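You operate a simulated robot arm through the tools that you are given. There is no shell and no other tool.

The job below is to be done with a simulated robot arm. You get a single attempt, and the scene is never put back.

JOB
Warm the sealer to 130 C, seal the waiting pouch, then switch off.
Fine: seal only while the lamp is green; the sealed pouch goes into the green-rimmed basket; the knob stays at 130.

Only the result counts: the job must be done as asked and must still hold three seconds after the hand-in. Knocking over, shifting, dropping, spilling or breaking anything else fails it. Lids that push on must go on centred and level and be pressed home; caps that screw on are set level and turned clockwise until they are tight.

ROBOT AND FRAMES
A 6-joint arm with a fingered hand on a trunk, on a base that moves. Base frame: it is fixed to the floor where the robot stands at the start and does not move with it; the origin is under the middle of the robot, x ahead of it, y to its left, z up. Lengths are in mm, angles in rad, forces in N, time in s.
With the tool pointing down near the work surface it reaches from about 320 to 800 mm from the robot's upright axis, wherever it stands. Its first joint turns from -2.007 to 2.007 rad. Places, roughly: green lamp [600, 100, 900]; heat knob [600, 100, 1000]; inside of the green rimmed basket [800, 1000, 1000]; sealer rocker switch [700, 100, 1000]. Payload 4 kg.
Tool frame: the origin (TCP) lies between the finger pads and is the grasp point; the fingertips stand 26 mm ahead of it; z points along the fingers, y is the line along which they close. The gripper opens to 164 mm; its body begins 73 mm behind the TCP. The gripper is a hand of 5 fingers: y runs from the thumb to the fingers, the wrist lies at [0, 0, -239] in the tool frame, and closing takes about 1.5 s.
Orientation is told as [roll, pitch, yaw] about the base's x, y, z axes, in that order, counted from this pose: with the fingers straight down and closing along the base's y, the tool's x points along the base's -x, its y along +y and its z along -z.

CONTROLS
- The arm moves only by the tool step_arm. Its argument "commands" is a list of rows, each a list of 3 entries, a list of its own where there are three numbers: the shift along the tool's x, y, z in units of 150 mm (1.0 is 150 mm), then the turn, a rotation vector about the tool's x, y, z in units of 60 degrees (1.0 is 60 degrees), then the opening, from 0 (shut) to 1 (fully open). In form: [[[tx, ty, tz], [ax, ay, az], claw], ...]. A call has 1 to 20 rows; each row is the pose to reach, as a shift and turn from the pose commanded when the call began, along the tool's axes at that moment. A call with a number of a shift or a turn outside -1 to 1 is refused whole. A row lasts 0.2 s, in which the tool goes at most 50 mm and 0.15 rad; a call with a longer step from one row to the next is refused whole, and so is a gripper value outside its range. A pose out of reach is approached as far as the arm can. The call stops where the force on the tool passes 50 N (or 10 N more than at its start, if that is more) or the arm is blocked; 0.2 s more then pass. The fingers move at their own pace (about 45 mm/s each) and stop on an object; they squeeze with about 22 N. The grip force told is the motor's: it shows also when the fingers shut on nothing. Time passes only in rows, and 0.2 s behind the last, so rows that repeat a pose let the fingers close. The reply holds the time, the measured pose of the TCP, the force on the tool along the base axes, the opening and the grip force, in the units named above and with some noise, with the torque about the TCP (base axes, N m) and any sound that the robot's microphone picked up.
- Cameras (640 x 400 px; columns grow to the right, rows downward): "scene" is now at [14.1, 176.4, 1844.2]; the picture's right is [-0.11, -0.99, 0.00], its down [-0.78, 0.08, -0.62] and it looks along [0.62, -0.07, -0.78] (base axes); focal length 264 px, centre (320, 200). "wrist" rides on the gripper at [50, -70, -93] in the tool frame; the picture's right is [0.81, 0.59, 0.00], its down [-0.43, 0.60, -0.68] and it looks along [-0.40, 0.55, 0.74] (tool axes); focal length 270 px, centre (320, 200). There is no depth. A picture from a camera that has moved, and an enlarged one, comes with that camera's place and axes in the base frame and with its lens.
- capture(camera): a new picture of that camera. It takes no simulated time.
- slide_trunk(by): slides the trunk up (or, below 0, down) by that many mm; the arm and the scene camera ride with it, the base frame stays. It gives what a move gives, with no picture.
- base_move(legs): drives the robot by 1 to 6 legs, each [ahead, left, turn to the left] in mm, mm and rad, along the robot's own axes; the way and the turn of a leg run together, so that a leg with both is an arc; at most 1500 mm and 3.142 rad a leg. The arm and the cameras ride along, it lands a little off, and it stops where it bumps. It gives what a move gives.
- set_grasp(shape): the hand has 5 fingers and takes this shape, open, in about a second: jaw (thumb against the fingers, like two jaws); tri (thumb and two fingers); tip (a fingertip pinch); poke (one finger out to press); point (the index stretched); flat (the hand flat); cup (the hand cupped); fist (a fist). The gripper value then closes the fingers along that shape, each until it touches; the sizes above hold for jaw. It gives what a move gives, with no picture.
- turn_head(pan, tilt): turns the head with the scene camera to pan (to the left, within 2.705 rad either way) and tilt (down, from -0.506 to 1.204), counted from straight ahead of the robot. It gives what a move gives.
- close_up(camera, box): a new picture of the part [left, top, right, bottom] of that camera's present view, enlarged. It takes no simulated time.
- sign_off(): hands the job in; it is judged then, once.

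Places have to be worked out from the pictures, the camera data and where the tool is seen. Open the gripper and draw the arm clear of the work before you hand the job in, unless the task says otherwise.

The tools are called after "Call:" by a JSON object that holds its "api" and its "payload". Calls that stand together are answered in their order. step_arm: Moves the arm, as the interface text tells. Its arguments: {"type":"object","properties":{"commands":{"type":"array","items":{"type":"array"}}},"required":["commands"]} The other tools are called the same way: slide_trunk (by) moves the trunk up or down; set_grasp (shape) gives the hand a shape; base_move (legs) drives the base; turn_head (pan, tilt) turns the head that bears the scene camera; capture (camera) takes a picture; close_up (camera, box) takes an enlarged picture of a part of a camera's view; sign_off () hands the job in.

At the start:

```text
time_s: 0.0
tcp_pos: [512.3, 77.5, 1294.5]
tcp_rot: [0.0, -0.001, 0.001]
force: [0.2, 0.1, 0.2]
wrist_torque: [0.02, 0.01, -0.01]
gripper_width: 163.7
finger_force: 0.1
shape: jaw
trunk travel left (down, up): [-900.0, 90.0]
robot x, y, heading: [-3.0, -2.1, -0.0]
head pan, tilt (commanded): [-0.108, 0.901]
```

scene: 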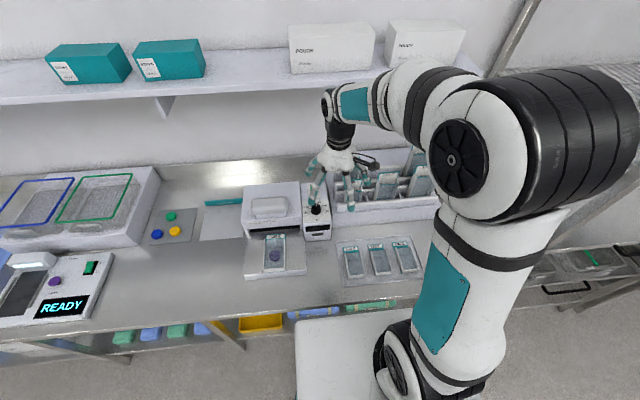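
wrist: 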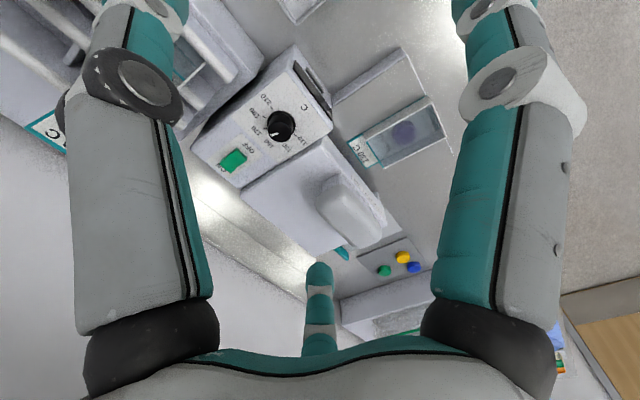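

I'll start by looking closely at the sealer and its surroundings with enlarged pictures from both cameras.

Call:
{"api": "close_up", "payload": {"camera": "scene", "box": [220, 140, 440, 290]}}

Call:
{"api": "close_up", "payload": {"camera": "wrist", "box": [180, 40, 470, 280]}}

Call:
{"api": "close_up", "payload": {"camera": "scene", "box": [0, 150, 240, 330]}}

```text
2.67 times, centred on (330, 215) of scene
camera zoom: at [14.1, 176.4, 1844.2], right [-0.11, -0.99, 0.0], down [-0.78, 0.08, -0.62], along [0.62, -0.07, -0.78], focal length 703 px, centre (293, 160)
```

zoom: 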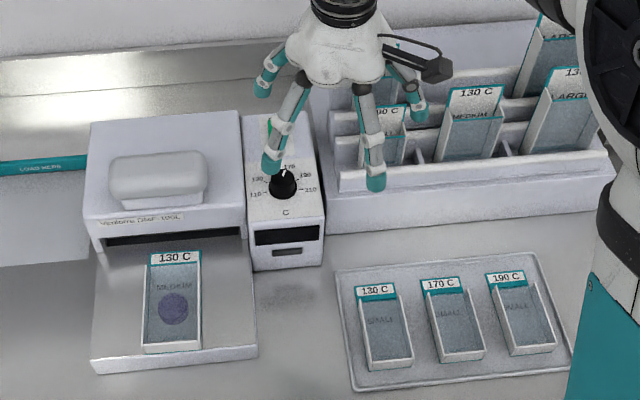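

```text
1.67 times, centred on (325, 160) of wrist
camera zoom: at [460.4, 8.7, 1387.6], right [-0.81, 0.59, 0.0], down [0.43, 0.6, 0.68], along [0.4, 0.55, -0.74], focal length 450 px, centre (312, 267)
```

zoom: 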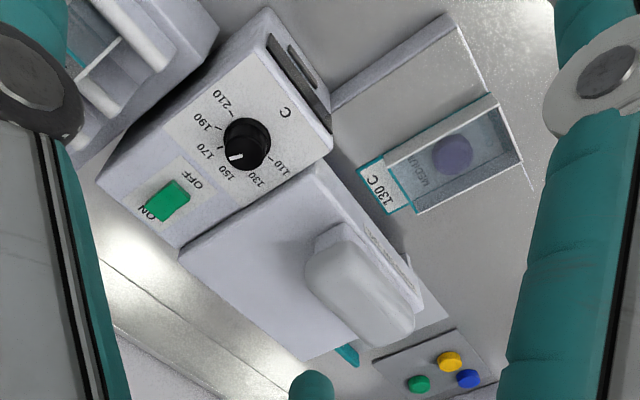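

```text
2.22 times, centred on (120, 240) of scene
camera zoom: at [14.1, 176.4, 1844.2], right [-0.11, -0.99, 0.0], down [-0.78, 0.08, -0.62], along [0.62, -0.07, -0.78], focal length 586 px, centre (764, 111)
```

zoom: 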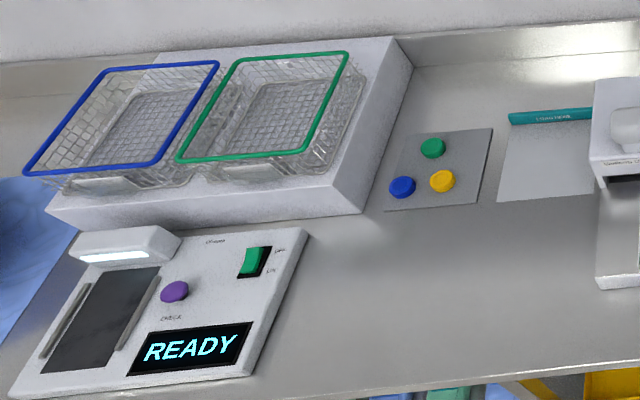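

The first triangulation puts the knob top near [612, 123, 1037] with the rocker behind it. I'll zoom in further on the knob panel, the pouch, and the sealer front.

Call:
{"api": "close_up", "payload": {"camera": "scene", "box": [295, 180, 345, 245]}}

Call:
{"api": "close_up", "payload": {"camera": "wrist", "box": [210, 80, 330, 180]}}

Call:
{"api": "close_up", "payload": {"camera": "scene", "box": [235, 180, 315, 285]}}

Call:
{"api": "close_up", "payload": {"camera": "scene", "box": [130, 170, 260, 260]}}

```text
6.15 times, centred on (320, 212) of scene
camera zoom: at [14.1, 176.4, 1844.2], right [-0.11, -0.99, 0.0], down [-0.78, 0.08, -0.62], along [0.62, -0.07, -0.78], focal length 1623 px, centre (320, 123)
```

zoom: 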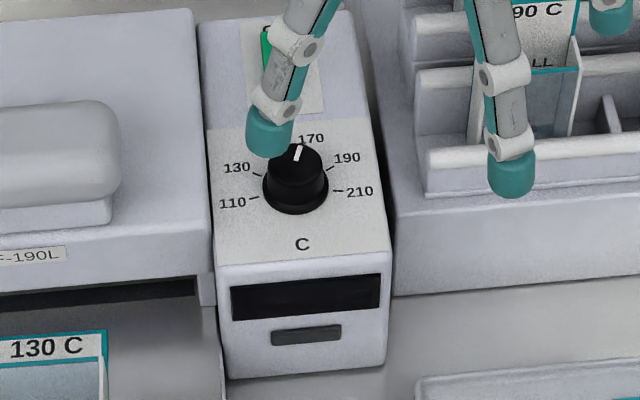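

```text
4.00 times, centred on (270, 130) of wrist
camera zoom: at [460.4, 8.7, 1387.6], right [-0.81, 0.59, 0.0], down [0.43, 0.6, 0.68], along [0.4, 0.55, -0.74], focal length 1081 px, centre (520, 480)
```

zoom: 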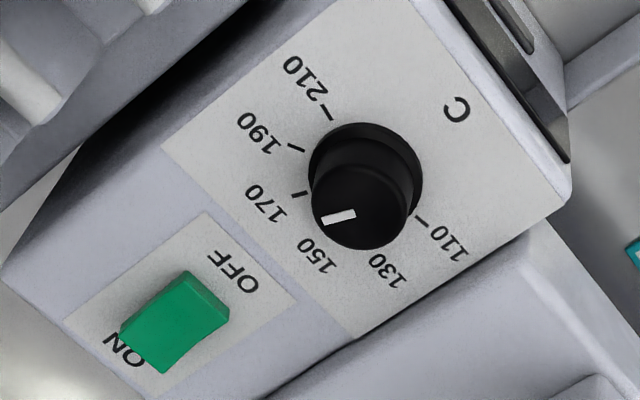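

```text
3.81 times, centred on (275, 232) of scene
camera zoom: at [14.1, 176.4, 1844.2], right [-0.11, -0.99, 0.0], down [-0.78, 0.08, -0.62], along [0.62, -0.07, -0.78], focal length 1005 px, centre (491, 76)
```

zoom: 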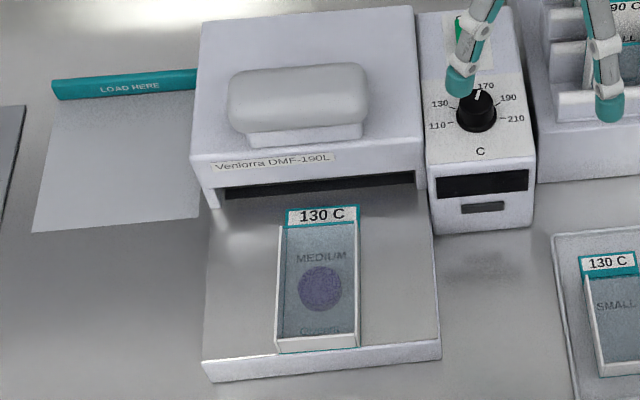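

```text
4.44 times, centred on (195, 215) of scene
camera zoom: at [14.1, 176.4, 1844.2], right [-0.11, -0.99, 0.0], down [-0.78, 0.08, -0.62], along [0.62, -0.07, -0.78], focal length 1172 px, centre (876, 133)
```

zoom: 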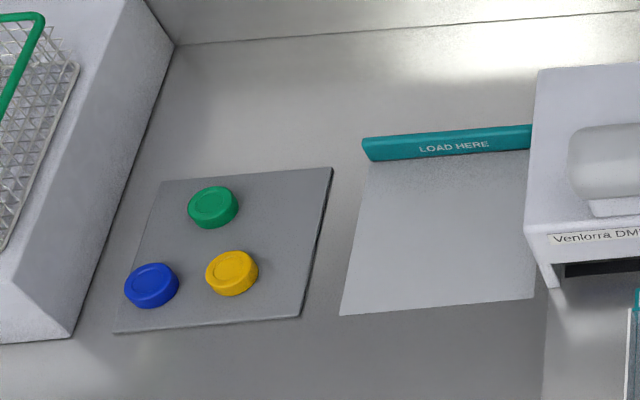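

The display is dark, so the sealer is off, and the knob pointer sits near 170. The pouch marked 130 C MEDIUM, with the purple disc, lies on the front plate with its header toward the slot. I'll move the arm back and lower so the wrist camera can see the sealer front.

Call:
{"api": "step_arm", "payload": {"commands": [[[0.15, -0.03, 0.19], [0, 0, 0], 1], [[0.31, -0.06, 0.38], [0, 0, 0], 1], [[0.46, -0.09, 0.57], [0, 0, 0], 1], [[0.613, -0.113, 0.76], [0, 0, 0], 1]]}}

Call:
{"api": "capture", "payload": {"camera": "wrist"}}

Call:
{"api": "capture", "payload": {"camera": "scene"}}

```text
time_s: 1.0
tcp_pos: [420.3, 59.3, 1178.9]
tcp_rot: [0.0, 0.0, 0.0]
force: [0.3, 0.1, 0.4]
wrist_torque: [-0.01, -0.01, -0.04]
gripper_width: 163.7
finger_force: 0.0
shape: jaw
trunk travel left (down, up): [-900.0, 90.0]
robot x, y, heading: [-0.3, -1.1, -0.005]
head pan, tilt (commanded): [-0.108, 0.901]
```

```text
taken
camera wrist: at [368.5, -10.0, 1273.2], right [-0.81, 0.59, 0.0], down [0.43, 0.6, 0.68], along [0.4, 0.55, -0.74], focal length 270 px, centre (320, 200)
```

wrist: 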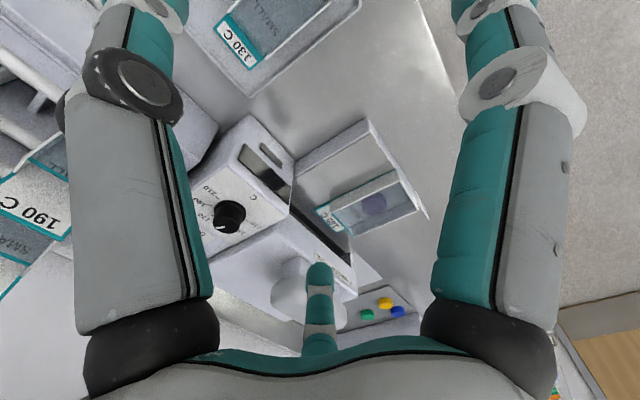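

```text
taken
camera scene: at [14.0, 176.6, 1844.2], right [-0.11, -0.99, 0.0], down [-0.78, 0.08, -0.62], along [0.62, -0.07, -0.78], focal length 264 px, centre (320, 200)
```

scene: 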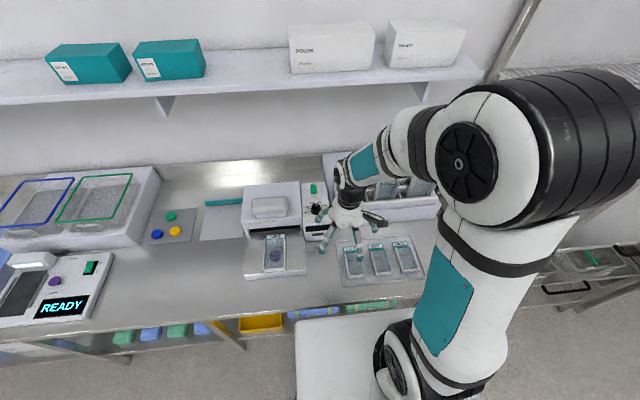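

I'll enlarge the wrist view of the knob, slot and pouch.

Call:
{"api": "close_up", "payload": {"camera": "wrist", "box": [190, 100, 440, 300]}}

Call:
{"api": "close_up", "payload": {"camera": "wrist", "box": [290, 160, 430, 260]}}

Call:
{"api": "close_up", "payload": {"camera": "scene", "box": [240, 170, 340, 285]}}

```text
2.00 times, centred on (315, 200) of wrist
camera zoom: at [368.5, -10.0, 1273.2], right [-0.81, 0.59, 0.0], down [0.43, 0.6, 0.68], along [0.4, 0.55, -0.74], focal length 541 px, centre (330, 200)
```

zoom: 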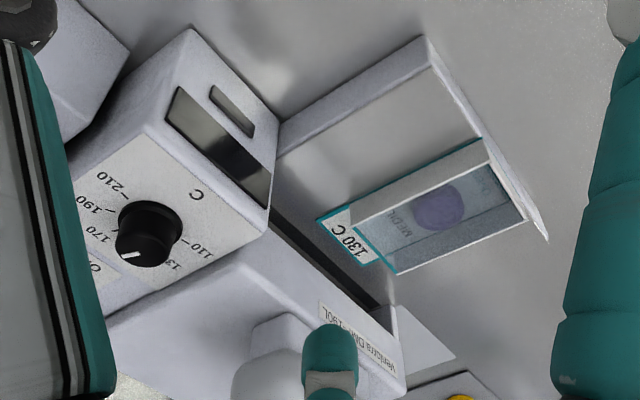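

```text
4.00 times, centred on (360, 210) of wrist
camera zoom: at [368.5, -10.0, 1273.2], right [-0.81, 0.59, 0.0], down [0.43, 0.6, 0.68], along [0.4, 0.55, -0.74], focal length 1081 px, centre (160, 160)
```

zoom: 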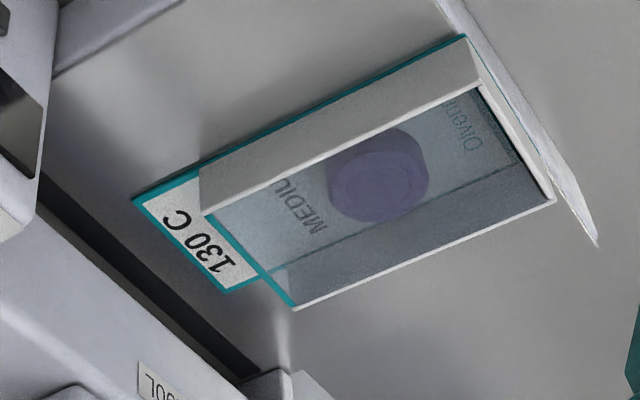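

```text
3.48 times, centred on (290, 228) of scene
camera zoom: at [14.0, 176.6, 1844.2], right [-0.11, -0.99, 0.0], down [-0.78, 0.08, -0.62], along [0.62, -0.07, -0.78], focal length 918 px, centre (424, 104)
```

zoom: 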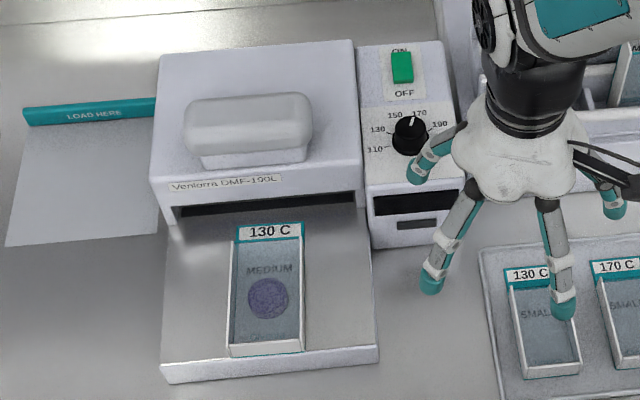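

The pouch header ends at about x=574, z≈938, and the slot face is near x=598. The knob axis is at about [611, 123] with its cap top at z≈1055 and the panel at about 1025. The knob comes first, so I'll try the tri shape and check how the fingers sit.

Call:
{"api": "set_grasp", "payload": {"shape": "tri"}}

Call:
{"api": "capture", "payload": {"camera": "wrist"}}

Call:
{"api": "close_up", "payload": {"camera": "scene", "box": [300, 160, 420, 270]}}

```text
time_s: 1.9
tcp_pos: [421.7, 59.0, 1179.8]
tcp_rot: [0.0, 0.001, 0.001]
force: [0.1, 0.3, -0.6]
wrist_torque: [0.0, 0.02, -0.02]
gripper_width: 163.8
finger_force: 0.1
shape: tri
trunk travel left (down, up): [-900.0, 90.0]
robot x, y, heading: [1.0, 3.6, 0.001]
head pan, tilt (commanded): [-0.108, 0.901]
```

```text
taken
camera wrist: at [368.9, -10.1, 1273.6], right [-0.81, 0.59, 0.0], down [0.43, 0.6, 0.68], along [0.4, 0.55, -0.74], focal length 270 px, centre (320, 200)
```

wrist: 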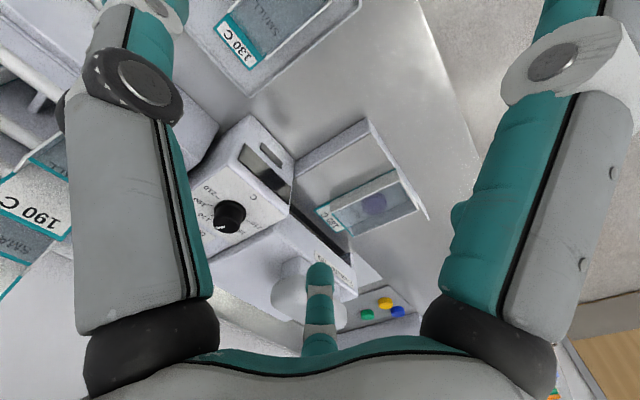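

```text
3.64 times, centred on (360, 215) of scene
camera zoom: at [14.1, 176.4, 1844.2], right [-0.11, -0.99, 0.0], down [-0.78, 0.08, -0.62], along [0.62, -0.07, -0.78], focal length 959 px, centre (174, 146)
```

zoom: 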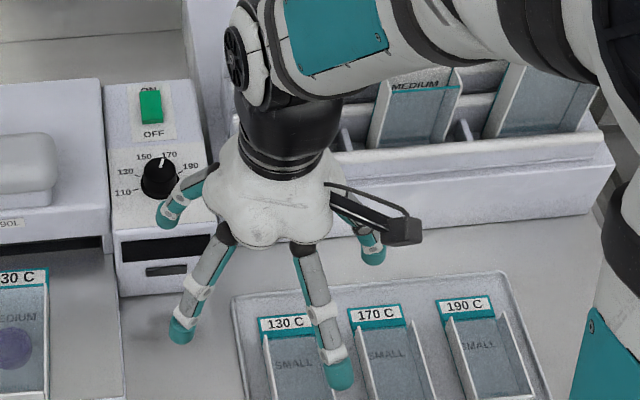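

To see how the tri shape closes, I'll close the fingers partway here in free air and look again.

Call:
{"api": "step_arm", "payload": {"commands": [[[0, 0, 0], [0, 0, 0], 0.35], [[0, 0, 0], [0, 0, 0], 0.35], [[0, 0, 0], [0, 0, 0], 0.35], [[0, 0, 0], [0, 0, 0], 0.35], [[0, 0, 0], [0, 0, 0], 0.35], [[0, 0, 0], [0, 0, 0], 0.35]]}}

Call:
{"api": "capture", "payload": {"camera": "wrist"}}

Call:
{"api": "close_up", "payload": {"camera": "scene", "box": [300, 160, 420, 270]}}

```text
time_s: 3.3
tcp_pos: [420.5, 58.5, 1181.1]
tcp_rot: [-0.001, 0.0, 0.0]
force: [-0.2, -0.3, 0.2]
wrist_torque: [-0.02, 0.0, 0.02]
gripper_width: 57.9
finger_force: 0.1
shape: tri
trunk travel left (down, up): [-900.0, 90.0]
robot x, y, heading: [4.6, -1.6, 0.003]
head pan, tilt (commanded): [-0.108, 0.901]
```

```text
taken
camera wrist: at [368.8, -10.1, 1273.4], right [-0.81, 0.59, 0.0], down [0.43, 0.6, 0.68], along [0.4, 0.55, -0.74], focal length 270 px, centre (320, 200)
```

wrist: 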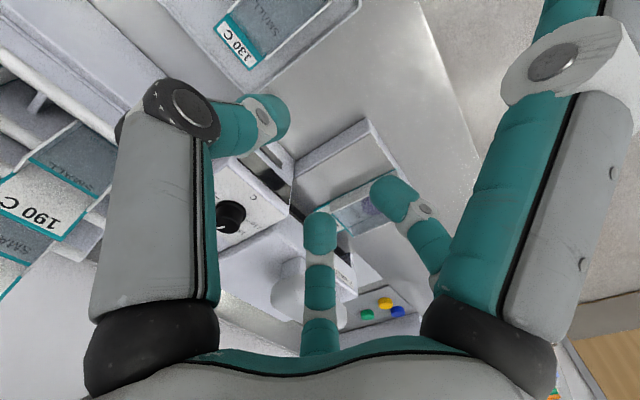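

```text
3.64 times, centred on (360, 215) of scene
camera zoom: at [14.1, 176.4, 1844.2], right [-0.11, -0.99, 0.0], down [-0.78, 0.08, -0.62], along [0.62, -0.07, -0.78], focal length 959 px, centre (174, 146)
```

zoom: 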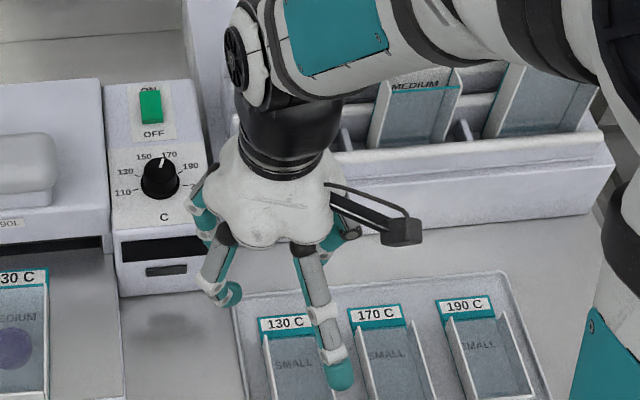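

In tri, two fingers stay splayed and could catch on the surroundings. I'll compare with the tip shape partly closed.

Call:
{"api": "set_grasp", "payload": {"shape": "tip"}}

Call:
{"api": "step_arm", "payload": {"commands": [[[0, 0, 0], [0, 0, 0], 0.35], [[0, 0, 0], [0, 0, 0], 0.35], [[0, 0, 0], [0, 0, 0], 0.35], [[0, 0, 0], [0, 0, 0], 0.35], [[0, 0, 0], [0, 0, 0], 0.35], [[0, 0, 0], [0, 0, 0], 0.35]]}}

Call:
{"api": "capture", "payload": {"camera": "wrist"}}

Call:
{"api": "close_up", "payload": {"camera": "scene", "box": [300, 160, 420, 270]}}

Call:
{"api": "set_grasp", "payload": {"shape": "jaw"}}

Call:
{"api": "step_arm", "payload": {"commands": [[[0, 0, 0], [0, 0, 0], 0.35], [[0, 0, 0], [0, 0, 0], 0.35], [[0, 0, 0], [0, 0, 0], 0.35], [[0, 0, 0], [0, 0, 0], 0.35], [[0, 0, 0], [0, 0, 0], 0.35], [[0, 0, 0], [0, 0, 0], 0.35]]}}

Call:
{"api": "capture", "payload": {"camera": "wrist"}}

Call:
{"api": "close_up", "payload": {"camera": "scene", "box": [300, 160, 420, 270]}}

```text
time_s: 4.2
tcp_pos: [420.1, 60.4, 1179.8]
tcp_rot: [-0.001, 0.0, -0.001]
force: [0.3, -0.2, 0.2]
wrist_torque: [-0.01, -0.04, -0.02]
gripper_width: 163.9
finger_force: 0.0
shape: tip
trunk travel left (down, up): [-900.0, 90.0]
robot x, y, heading: [1.4, -3.9, 0.003]
head pan, tilt (commanded): [-0.108, 0.901]
```

```text
time_s: 5.6
tcp_pos: [422.0, 59.3, 1179.1]
tcp_rot: [0.002, 0.0, 0.0]
force: [0.2, -0.1, 0.3]
wrist_torque: [0.0, 0.0, 0.01]
gripper_width: 57.6
finger_force: 0.1
shape: tip
trunk travel left (down, up): [-900.0, 90.0]
robot x, y, heading: [2.4, 2.7, 0.002]
head pan, tilt (commanded): [-0.108, 0.901]
```

```text
taken
camera wrist: at [368.8, -10.1, 1273.4], right [-0.81, 0.59, 0.0], down [0.43, 0.6, 0.68], along [0.4, 0.55, -0.74], focal length 270 px, centre (320, 200)
```

wrist: 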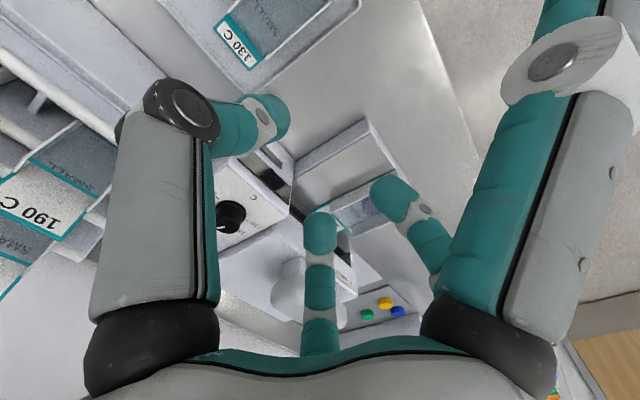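

```text
3.64 times, centred on (360, 215) of scene
camera zoom: at [14.1, 176.4, 1844.2], right [-0.11, -0.99, 0.0], down [-0.78, 0.08, -0.62], along [0.62, -0.07, -0.78], focal length 959 px, centre (174, 146)
```

zoom: 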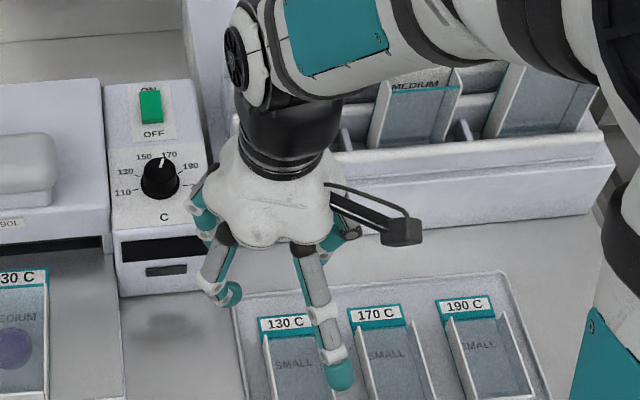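

```text
time_s: 6.5
tcp_pos: [421.5, 60.3, 1179.4]
tcp_rot: [-0.001, 0.001, 0.002]
force: [-0.2, 0.3, -0.2]
wrist_torque: [0.03, -0.01, 0.01]
gripper_width: 163.9
finger_force: 0.0
shape: jaw
trunk travel left (down, up): [-900.0, 90.0]
robot x, y, heading: [-2.5, 3.4, -0.001]
head pan, tilt (commanded): [-0.108, 0.901]
```

```text
time_s: 7.9
tcp_pos: [420.1, 58.3, 1181.0]
tcp_rot: [0.0, 0.0, 0.001]
force: [-0.9, -0.1, 1.1]
wrist_torque: [0.01, 0.02, -0.01]
gripper_width: 57.9
finger_force: 0.2
shape: jaw
trunk travel left (down, up): [-900.0, 90.0]
robot x, y, heading: [2.5, 1.6, -0.007]
head pan, tilt (commanded): [-0.108, 0.901]
```

```text
taken
camera wrist: at [368.8, -10.1, 1273.4], right [-0.81, 0.59, 0.0], down [0.43, 0.6, 0.68], along [0.4, 0.55, -0.74], focal length 270 px, centre (320, 200)
```

wrist: 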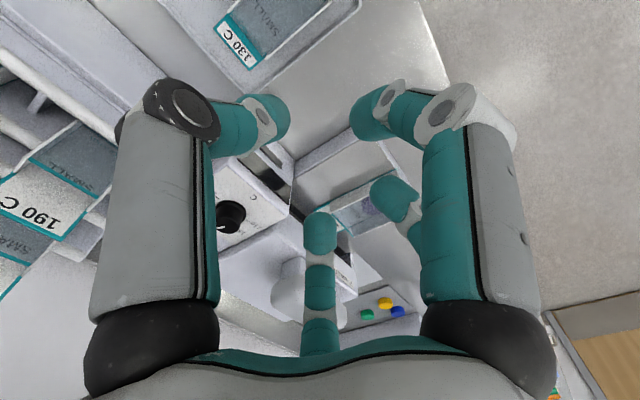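

```text
3.64 times, centred on (360, 215) of scene
camera zoom: at [14.1, 176.4, 1844.2], right [-0.11, -0.99, 0.0], down [-0.78, 0.08, -0.62], along [0.62, -0.07, -0.78], focal length 959 px, centre (174, 146)
```

zoom: 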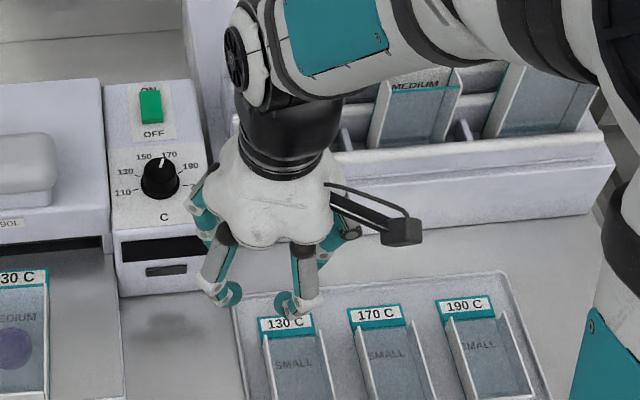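

The hand closes radially like a pentagon: thumb at tool (0, -39), the other fingers spread around. Jaw at partial opening is therefore compact and centres on a round knob. I'll move above the knob at a safe height and check alignment.

Call:
{"api": "step_arm", "payload": {"commands": [[[-0.24, 0.105, 0], [0, 0, 0], 0.42], [[-0.48, 0.21, 0], [0, 0, 0], 0.42], [[-0.72, 0.315, 0], [0, 0, 0], 0.42], [[-0.95, 0.417, 0], [0, 0, 0], 0.42]]}}

Call:
{"api": "step_arm", "payload": {"commands": [[[-0.16, 0.0, 0.1], [0, 0, 0], 0.42], [[-0.321, 0.0, 0.2], [0, 0, 0], 0.42], [[-0.321, 0.0, 0.2], [0, 0, 0], 0.42]]}}

Call:
{"api": "capture", "payload": {"camera": "wrist"}}

Call:
{"api": "close_up", "payload": {"camera": "scene", "box": [260, 140, 380, 250]}}

```text
time_s: 8.9
tcp_pos: [562.1, 122.4, 1180.0]
tcp_rot: [0.0, 0.002, 0.0]
force: [0.4, -0.3, -0.4]
wrist_torque: [-0.01, 0.02, 0.0]
gripper_width: 68.5
finger_force: 0.0
shape: jaw
trunk travel left (down, up): [-900.0, 90.0]
robot x, y, heading: [0.3, 0.5, 0.0]
head pan, tilt (commanded): [-0.108, 0.901]
```

```text
time_s: 9.7
tcp_pos: [609.8, 122.5, 1149.2]
tcp_rot: [0.0, 0.0, 0.0]
force: [-0.3, -0.8, -0.3]
wrist_torque: [0.02, 0.02, 0.0]
gripper_width: 68.9
finger_force: 0.0
shape: jaw
trunk travel left (down, up): [-900.0, 90.0]
robot x, y, heading: [-1.1, 3.1, 0.002]
head pan, tilt (commanded): [-0.108, 0.901]
```

```text
taken
camera wrist: at [558.2, 52.0, 1243.7], right [-0.81, 0.59, 0.0], down [0.43, 0.6, 0.68], along [0.4, 0.55, -0.74], focal length 270 px, centre (320, 200)
```

wrist: 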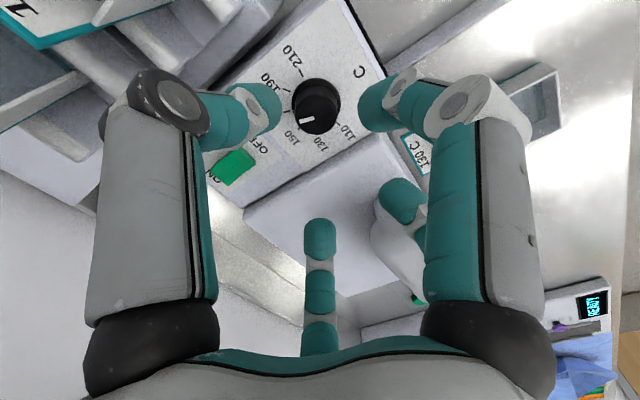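

```text
3.64 times, centred on (320, 195) of scene
camera zoom: at [13.7, 176.4, 1844.2], right [-0.11, -0.99, 0.0], down [-0.78, 0.08, -0.62], along [0.62, -0.07, -0.78], focal length 959 px, centre (320, 218)
```

zoom: 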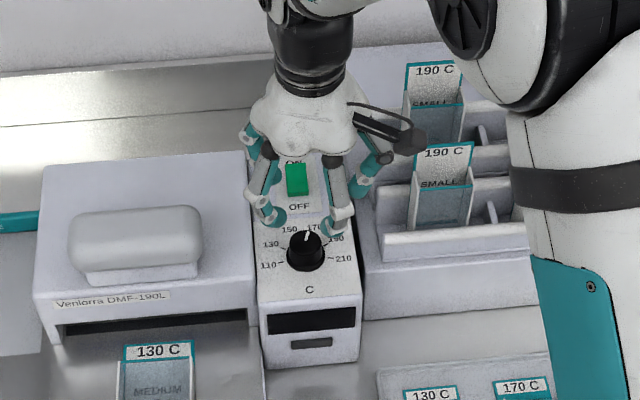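

I'll zoom the wrist camera on the knob to refine its centre and the pointer angle.

Call:
{"api": "close_up", "payload": {"camera": "wrist", "box": [200, 30, 400, 180]}}

Call:
{"api": "close_up", "payload": {"camera": "scene", "box": [295, 180, 345, 230]}}

```text
2.67 times, centred on (300, 105) of wrist
camera zoom: at [558.2, 52.0, 1243.7], right [-0.81, 0.59, 0.0], down [0.43, 0.6, 0.68], along [0.4, 0.55, -0.74], focal length 721 px, centre (373, 453)
```

zoom: 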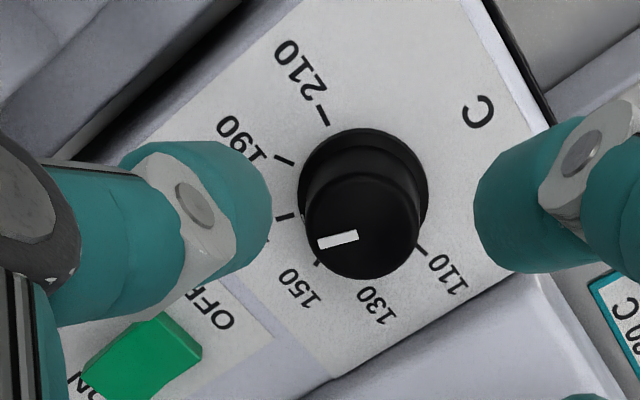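

```text
8.00 times, centred on (320, 205) of scene
camera zoom: at [13.7, 176.4, 1844.2], right [-0.11, -0.99, 0.0], down [-0.78, 0.08, -0.62], along [0.62, -0.07, -0.78], focal length 2110 px, centre (320, 160)
```

zoom: 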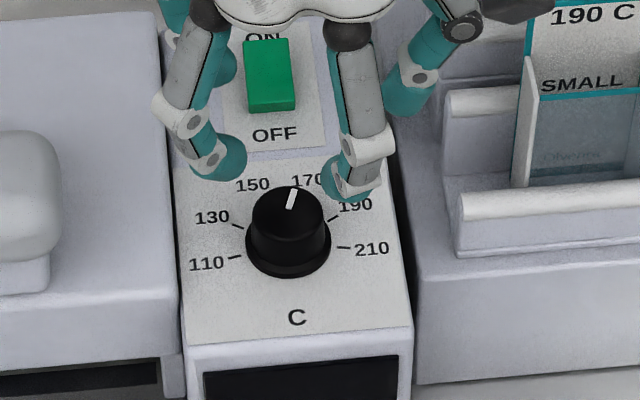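

The knob centre comes out at about [614.5, 124], cap top near 1050, with its pointer at about -20° (170). The scale is about 40° per 20 C, so 130 lies +80° counter-clockwise. I'll pre-turn the hand by -40° yaw and lower it to just above the knob.

Call:
{"api": "step_arm", "payload": {"commands": [[[-0.005, 0.001, 0.08], [0, 0, 0.133], 0.42], [[-0.01, 0.002, 0.16], [0, 0, 0.267], 0.42], [[-0.015, 0.004, 0.24], [0, 0, 0.4], 0.42], [[-0.02, 0.005, 0.32], [0, 0, 0.533], 0.42], [[-0.023, 0.0065, 0.4], [0, 0, 0.667], 0.42], [[-0.023, 0.0065, 0.4], [0, 0, 0.667], 0.42]]}}

Call:
{"api": "capture", "payload": {"camera": "wrist"}}

Call:
{"api": "close_up", "payload": {"camera": "scene", "box": [285, 165, 355, 235]}}

```text
time_s: 11.1
tcp_pos: [614.4, 126.1, 1090.6]
tcp_rot: [0.0, -0.001, -0.701]
force: [0.0, 0.0, -0.6]
wrist_torque: [0.01, 0.02, 0.0]
gripper_width: 68.5
finger_force: 0.1
shape: jaw
trunk travel left (down, up): [-900.0, 90.0]
robot x, y, heading: [-4.1, 2.2, 0.004]
head pan, tilt (commanded): [-0.108, 0.901]
```

```text
taken
camera wrist: at [529.3, 104.3, 1183.9], right [-0.24, 0.97, 0.0], down [0.71, 0.18, 0.68], along [0.66, 0.16, -0.74], focal length 270 px, centre (320, 200)
```

wrist: 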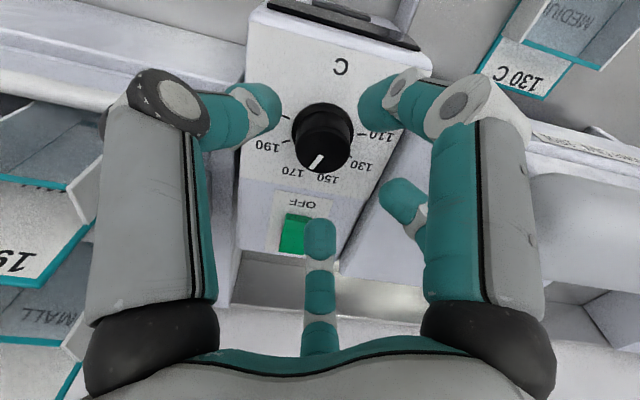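

```text
5.71 times, centred on (320, 200) of scene
camera zoom: at [14.0, 176.3, 1844.2], right [-0.11, -0.99, 0.0], down [-0.78, 0.08, -0.62], along [0.62, -0.07, -0.78], focal length 1507 px, centre (320, 200)
```

zoom: 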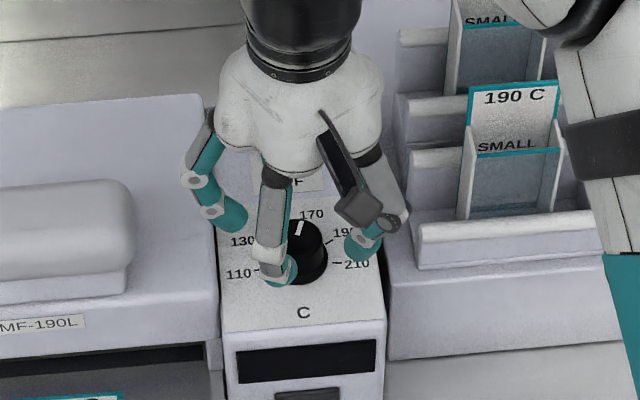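

I'll check centring in an enlarged wrist view.

Call:
{"api": "close_up", "payload": {"camera": "wrist", "box": [250, 80, 400, 220]}}

```text
2.86 times, centred on (325, 150) of wrist
camera zoom: at [529.3, 104.3, 1183.9], right [-0.24, 0.97, 0.0], down [0.71, 0.18, 0.68], along [0.66, 0.16, -0.74], focal length 772 px, centre (306, 343)
```

zoom: 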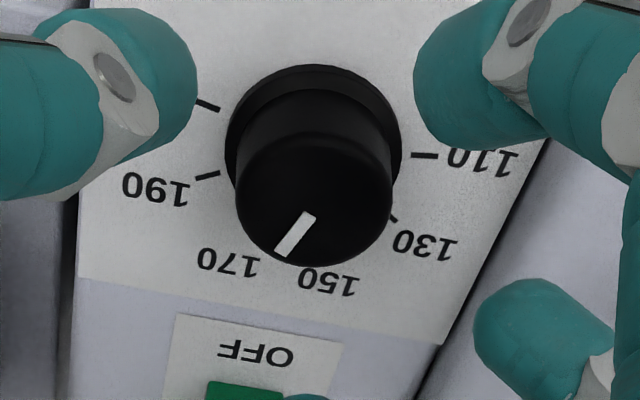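

The knob axis is within about 2 mm of the tool axis. I'll make a small correction, descend so the fingertips straddle the cap, and close gently on it.

Call:
{"api": "step_arm", "payload": {"commands": [[[0.0128, 0, 0.115], [0, 0, 0], 0.42], [[0.0128, 0, 0.23], [0, 0, 0], 0.42], [[0.0128, 0, 0.23], [0, 0, 0], 0.42]]}}

Call:
{"api": "close_up", "payload": {"camera": "wrist", "box": [220, 50, 420, 260]}}

Call:
{"api": "close_up", "payload": {"camera": "scene", "box": [285, 165, 355, 235]}}

```text
time_s: 11.9
tcp_pos: [613.6, 126.3, 1054.9]
tcp_rot: [-0.002, -0.001, -0.698]
force: [-0.7, -0.1, -0.3]
wrist_torque: [0.0, -0.03, 0.0]
gripper_width: 68.4
finger_force: 0.2
shape: jaw
trunk travel left (down, up): [-900.0, 90.0]
robot x, y, heading: [4.0, 0.0, -0.002]
head pan, tilt (commanded): [-0.108, 0.901]
```

```text
1.90 times, centred on (320, 155) of wrist
camera zoom: at [527.7, 104.6, 1148.7], right [-0.24, 0.97, 0.0], down [0.71, 0.18, 0.68], along [0.66, 0.16, -0.74], focal length 515 px, centre (320, 286)
```

zoom: 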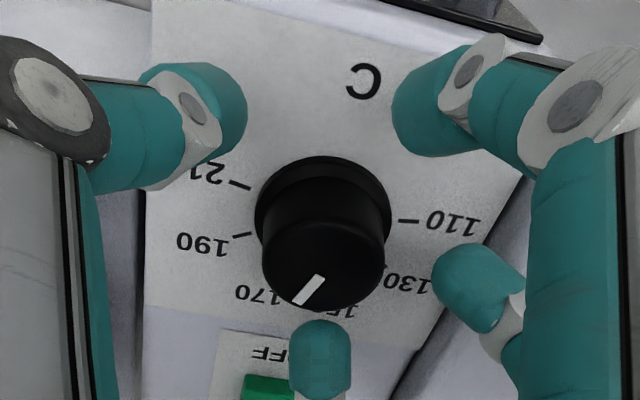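

```text
5.71 times, centred on (320, 200) of scene
camera zoom: at [13.9, 176.4, 1844.2], right [-0.11, -0.99, 0.0], down [-0.78, 0.08, -0.62], along [0.62, -0.07, -0.78], focal length 1507 px, centre (320, 200)
```

zoom: 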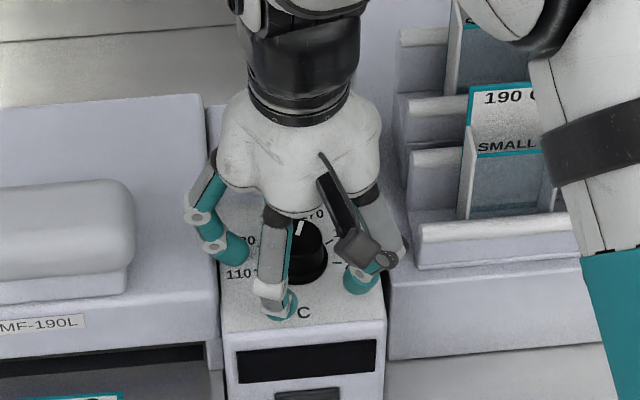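

No contact so far, and the centring looks good to a couple of millimetres. I'll close the fingers on the knob now and see how they seat.

Call:
{"api": "step_arm", "payload": {"commands": [[[0.003, -0.003, 0.0], [0, 0, 0], 0.2], [[0.003, -0.003, 0], [0, 0, 0], 0.1], [[0.003, -0.003, 0], [0, 0, 0], 0.05], [[0.003, -0.003, 0], [0, 0, 0], 0.05]]}}

Call:
{"api": "close_up", "payload": {"camera": "wrist", "box": [220, 50, 420, 260]}}

Call:
{"api": "close_up", "payload": {"camera": "scene", "box": [285, 165, 355, 235]}}

```text
time_s: 12.9
tcp_pos: [612.8, 125.9, 1055.5]
tcp_rot: [0.0, -0.002, -0.697]
force: [6.9, 1.1, 4.3]
wrist_torque: [0.08, -0.28, -0.01]
gripper_width: 24.1
finger_force: 22.6
shape: jaw
trunk travel left (down, up): [-900.0, 90.0]
robot x, y, heading: [-2.6, -1.1, 0.001]
head pan, tilt (commanded): [-0.108, 0.901]
```

```text
1.90 times, centred on (320, 155) of wrist
camera zoom: at [528.3, 105.3, 1149.0], right [-0.24, 0.97, 0.0], down [0.71, 0.18, 0.68], along [0.66, 0.16, -0.73], focal length 515 px, centre (320, 286)
```

zoom: 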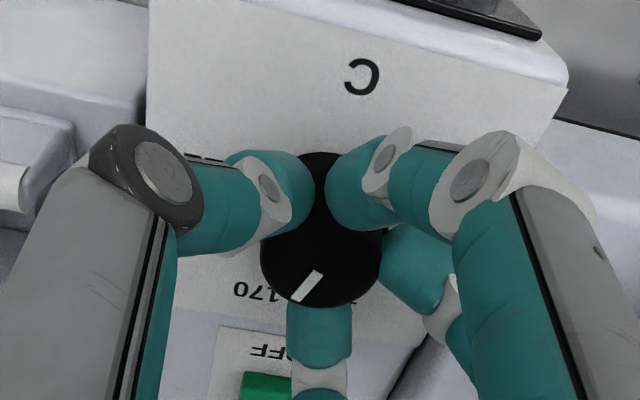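

```text
5.71 times, centred on (320, 200) of scene
camera zoom: at [14.8, 176.6, 1844.2], right [-0.11, -0.99, 0.0], down [-0.78, 0.08, -0.62], along [0.62, -0.07, -0.78], focal length 1507 px, centre (320, 200)
```

zoom: 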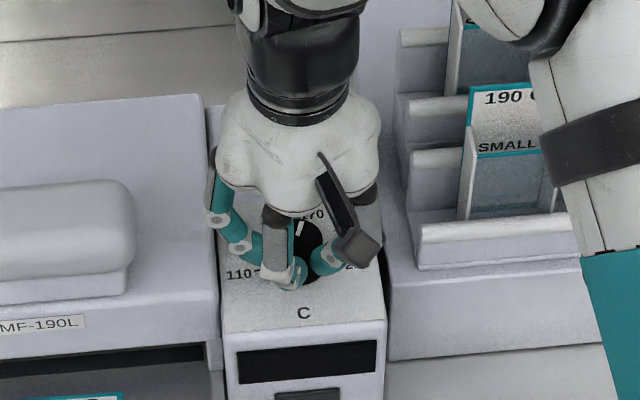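

The grip is firm (22.6 N), with only a small side load. I'll turn counter-clockwise 40° as the first half and check the pointer.

Call:
{"api": "step_arm", "payload": {"commands": [[[0, 0, 0], [0, 0, -0.133], 0.05], [[0, 0, 0], [0, 0, -0.267], 0.05], [[0, 0, 0], [0, 0, -0.4], 0.05], [[0, 0, 0], [0, 0, -0.533], 0.05], [[0, 0, 0], [0, 0, -0.667], 0.05], [[0, 0, 0], [0, 0, -0.667], 0.05]]}}

Call:
{"api": "close_up", "payload": {"camera": "wrist", "box": [220, 50, 420, 260]}}

Call:
{"api": "close_up", "payload": {"camera": "scene", "box": [285, 165, 355, 235]}}

```text
time_s: 14.3
tcp_pos: [615.2, 123.6, 1055.3]
tcp_rot: [0.002, 0.001, 0.0]
force: [13.6, -7.8, 7.1]
wrist_torque: [-0.15, -0.43, -0.08]
gripper_width: 24.5
finger_force: 22.2
shape: jaw
trunk travel left (down, up): [-900.0, 90.0]
robot x, y, heading: [0.1, 0.4, -0.005]
head pan, tilt (commanded): [-0.108, 0.901]
```

```text
1.90 times, centred on (320, 155) of wrist
camera zoom: at [562.0, 54.8, 1149.0], right [-0.81, 0.59, 0.0], down [0.43, 0.6, 0.68], along [0.4, 0.55, -0.73], focal length 515 px, centre (320, 286)
```

zoom: 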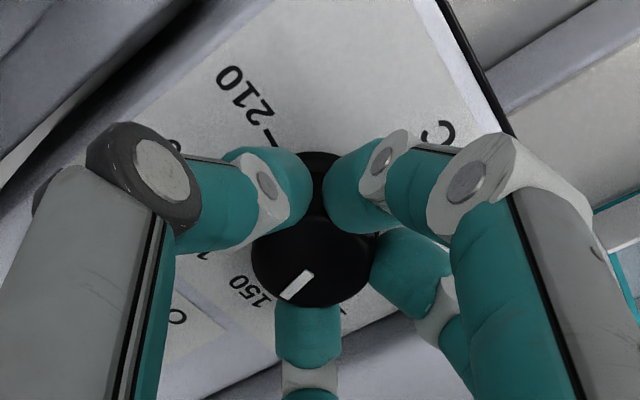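

```text
5.71 times, centred on (320, 200) of scene
camera zoom: at [15.8, 174.7, 1844.4], right [-0.11, -0.99, 0.0], down [-0.78, 0.08, -0.62], along [0.62, -0.07, -0.78], focal length 1507 px, centre (320, 200)
```

zoom: 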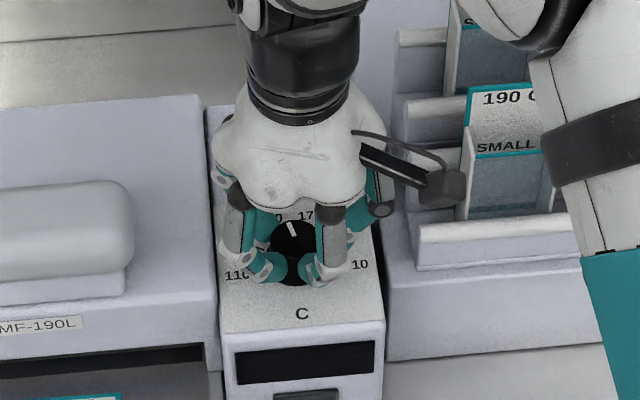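

The knob followed the hand by about 40° and the pointer is now near 150. I'll relieve the small side load and turn the second 40°.

Call:
{"api": "step_arm", "payload": {"commands": [[[-0.007, -0.005, 0], [0, 0, -0.133], 0.05], [[-0.012, -0.01, 0], [0, 0, -0.267], 0.05], [[-0.012, -0.01, 0], [0, 0, -0.4], 0.05], [[-0.012, -0.01, 0], [0, 0, -0.533], 0.05], [[-0.012, -0.01, 0], [0, 0, -0.667], 0.05], [[-0.012, -0.01, 0], [0, 0, -0.667], 0.05]]}}

Call:
{"api": "close_up", "payload": {"camera": "wrist", "box": [220, 50, 420, 260]}}

Call:
{"api": "close_up", "payload": {"camera": "scene", "box": [285, 165, 355, 235]}}

```text
time_s: 15.7
tcp_pos: [614.9, 122.6, 1056.3]
tcp_rot: [-0.001, 0.0, 0.701]
force: [18.4, -9.2, 10.7]
wrist_torque: [-0.15, -0.55, -0.1]
gripper_width: 24.8
finger_force: 21.6
shape: jaw
trunk travel left (down, up): [-900.0, 90.0]
robot x, y, heading: [0.8, -3.9, 0.001]
head pan, tilt (commanded): [-0.108, 0.901]
```

```text
1.90 times, centred on (320, 155) of wrist
camera zoom: at [621.0, 37.6, 1149.0], right [-1.0, -0.07, 0.0], down [-0.05, 0.73, 0.68], along [-0.05, 0.68, -0.73], focal length 515 px, centre (320, 286)
```

zoom: 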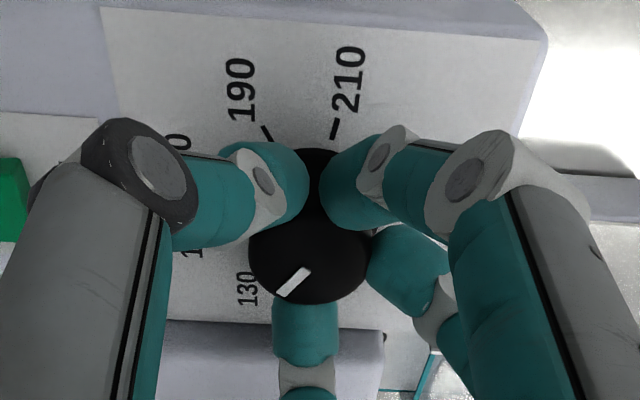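

```text
5.71 times, centred on (320, 200) of scene
camera zoom: at [16.1, 174.6, 1844.4], right [-0.11, -0.99, 0.0], down [-0.78, 0.08, -0.62], along [0.62, -0.07, -0.78], focal length 1507 px, centre (320, 200)
```

zoom: 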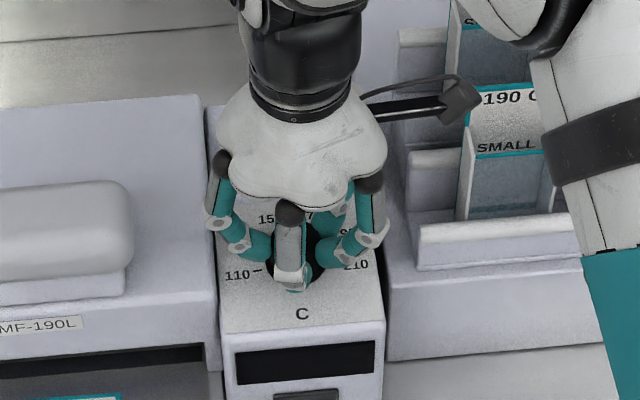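

The pointer now sits near the 130 label. I'll release the knob and rise straight up to read it without the fingers in the way.

Call:
{"api": "step_arm", "payload": {"commands": [[[0, 0, 0], [0, 0, 0], 0.42], [[0, 0, 0], [0, 0, 0], 0.42], [[0, 0, 0], [0, 0, 0], 0.42], [[0, 0, 0], [0, 0, 0], 0.42], [[0, 0, -0.2], [0, 0, 0], 0.42], [[0, 0, -0.45], [0, 0, 0], 0.42], [[0, 0, -0.7], [0, 0, 0], 0.42], [[0, 0, -0.7], [0, 0, 0], 0.42]]}}

Call:
{"api": "close_up", "payload": {"camera": "wrist", "box": [220, 30, 420, 180]}}

Call:
{"api": "close_up", "payload": {"camera": "scene", "box": [295, 185, 345, 235]}}

```text
time_s: 17.5
tcp_pos: [615.3, 124.5, 1159.7]
tcp_rot: [-0.001, 0.002, 0.698]
force: [1.0, -0.4, -0.4]
wrist_torque: [0.02, 0.01, 0.0]
gripper_width: 68.6
finger_force: 0.0
shape: jaw
trunk travel left (down, up): [-900.0, 90.0]
robot x, y, heading: [-0.5, -2.1, -0.003]
head pan, tilt (commanded): [-0.108, 0.901]
```

```text
2.67 times, centred on (320, 105) of wrist
camera zoom: at [620.0, 39.0, 1253.5], right [-1.0, -0.07, 0.0], down [-0.05, 0.73, 0.68], along [-0.05, 0.68, -0.74], focal length 721 px, centre (320, 453)
```

zoom: 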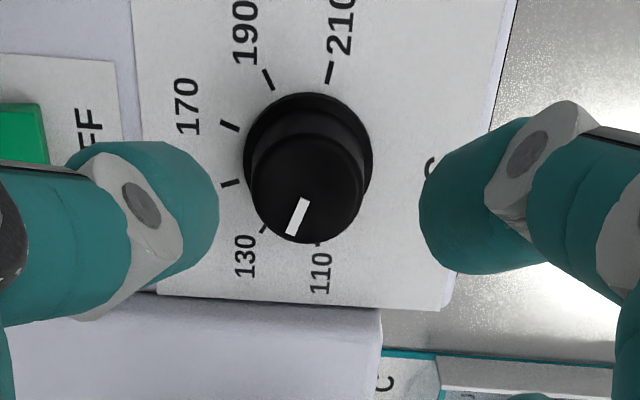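

```text
8.00 times, centred on (320, 210) of scene
camera zoom: at [15.1, 176.6, 1844.2], right [-0.11, -0.99, 0.0], down [-0.78, 0.08, -0.62], along [0.62, -0.07, -0.78], focal length 2110 px, centre (320, 120)
```

zoom: 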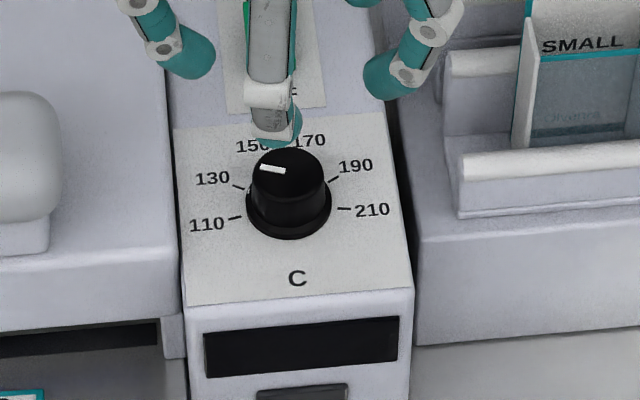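

The scale ticks sit at ±20°, ±60° and ±100°, and the pointer now reads about 73–75°. It drifted past 130 (60°) when the fingers let go, so it needs about 14° clockwise. Switching on first may let the display show the setpoint, so I'll take the poke shape and see where its finger is.

Call:
{"api": "set_grasp", "payload": {"shape": "poke"}}

Call:
{"api": "capture", "payload": {"camera": "wrist"}}

Call:
{"api": "close_up", "payload": {"camera": "scene", "box": [275, 135, 375, 235]}}

```text
time_s: 18.4
tcp_pos: [613.7, 123.9, 1160.9]
tcp_rot: [0.0, -0.002, 0.7]
force: [-1.0, -1.1, -0.2]
wrist_torque: [0.03, -0.03, 0.0]
gripper_width: 0.0
finger_force: 0.0
shape: poke
trunk travel left (down, up): [-900.0, 90.0]
robot x, y, heading: [3.1, 0.7, -0.0]
head pan, tilt (commanded): [-0.108, 0.901]
```

```text
taken
camera wrist: at [619.5, 38.9, 1253.6], right [-1.0, -0.07, 0.0], down [-0.05, 0.73, 0.68], along [-0.05, 0.68, -0.74], focal length 270 px, centre (320, 200)
```

wrist: 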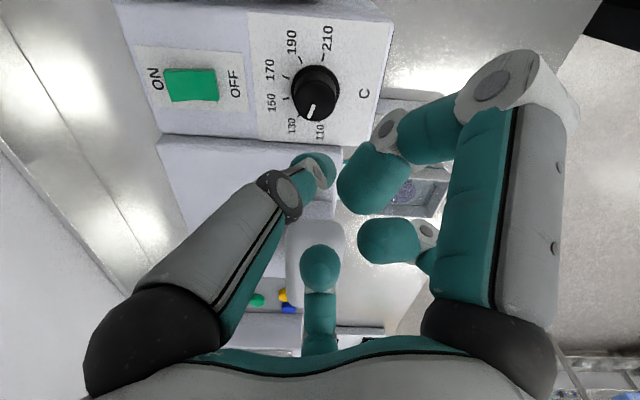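

```text
4.00 times, centred on (325, 185) of scene
camera zoom: at [14.3, 176.4, 1844.2], right [-0.11, -0.99, 0.0], down [-0.78, 0.08, -0.62], along [0.62, -0.07, -0.78], focal length 1055 px, centre (300, 260)
```

zoom: 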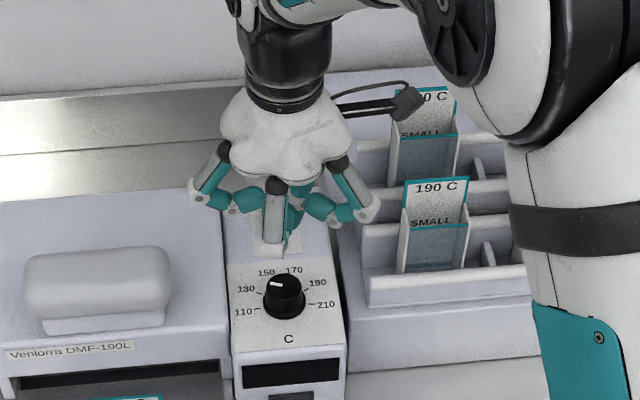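

I'll zoom in on the hand to see which fingertip extends the lowest in the poke shape.

Call:
{"api": "close_up", "payload": {"camera": "scene", "box": [295, 155, 345, 215]}}

Call:
{"api": "close_up", "payload": {"camera": "wrist", "box": [220, 120, 440, 290]}}

```text
6.67 times, centred on (320, 185) of scene
camera zoom: at [14.3, 176.4, 1844.2], right [-0.11, -0.99, 0.0], down [-0.78, 0.08, -0.62], along [0.62, -0.07, -0.78], focal length 1759 px, centre (320, 300)
```

zoom: 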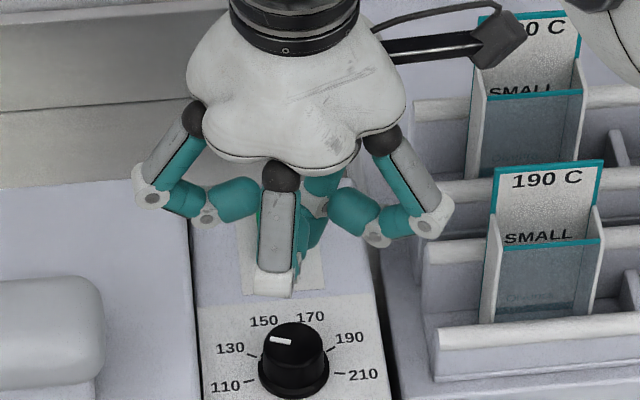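

```text
2.35 times, centred on (330, 205) of wrist
camera zoom: at [619.5, 38.9, 1253.6], right [-1.0, -0.07, 0.0], down [-0.05, 0.73, 0.68], along [-0.05, 0.68, -0.74], focal length 636 px, centre (296, 188)
```

zoom: 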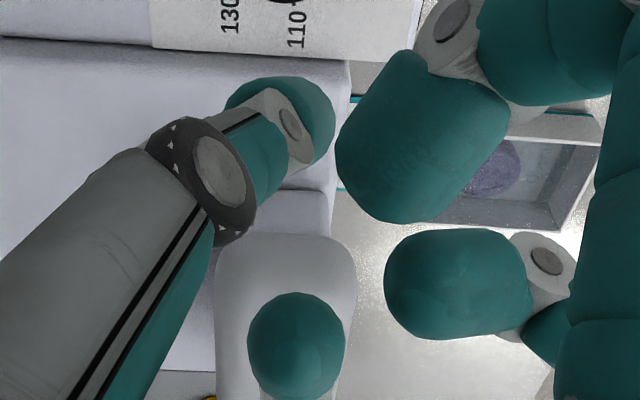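

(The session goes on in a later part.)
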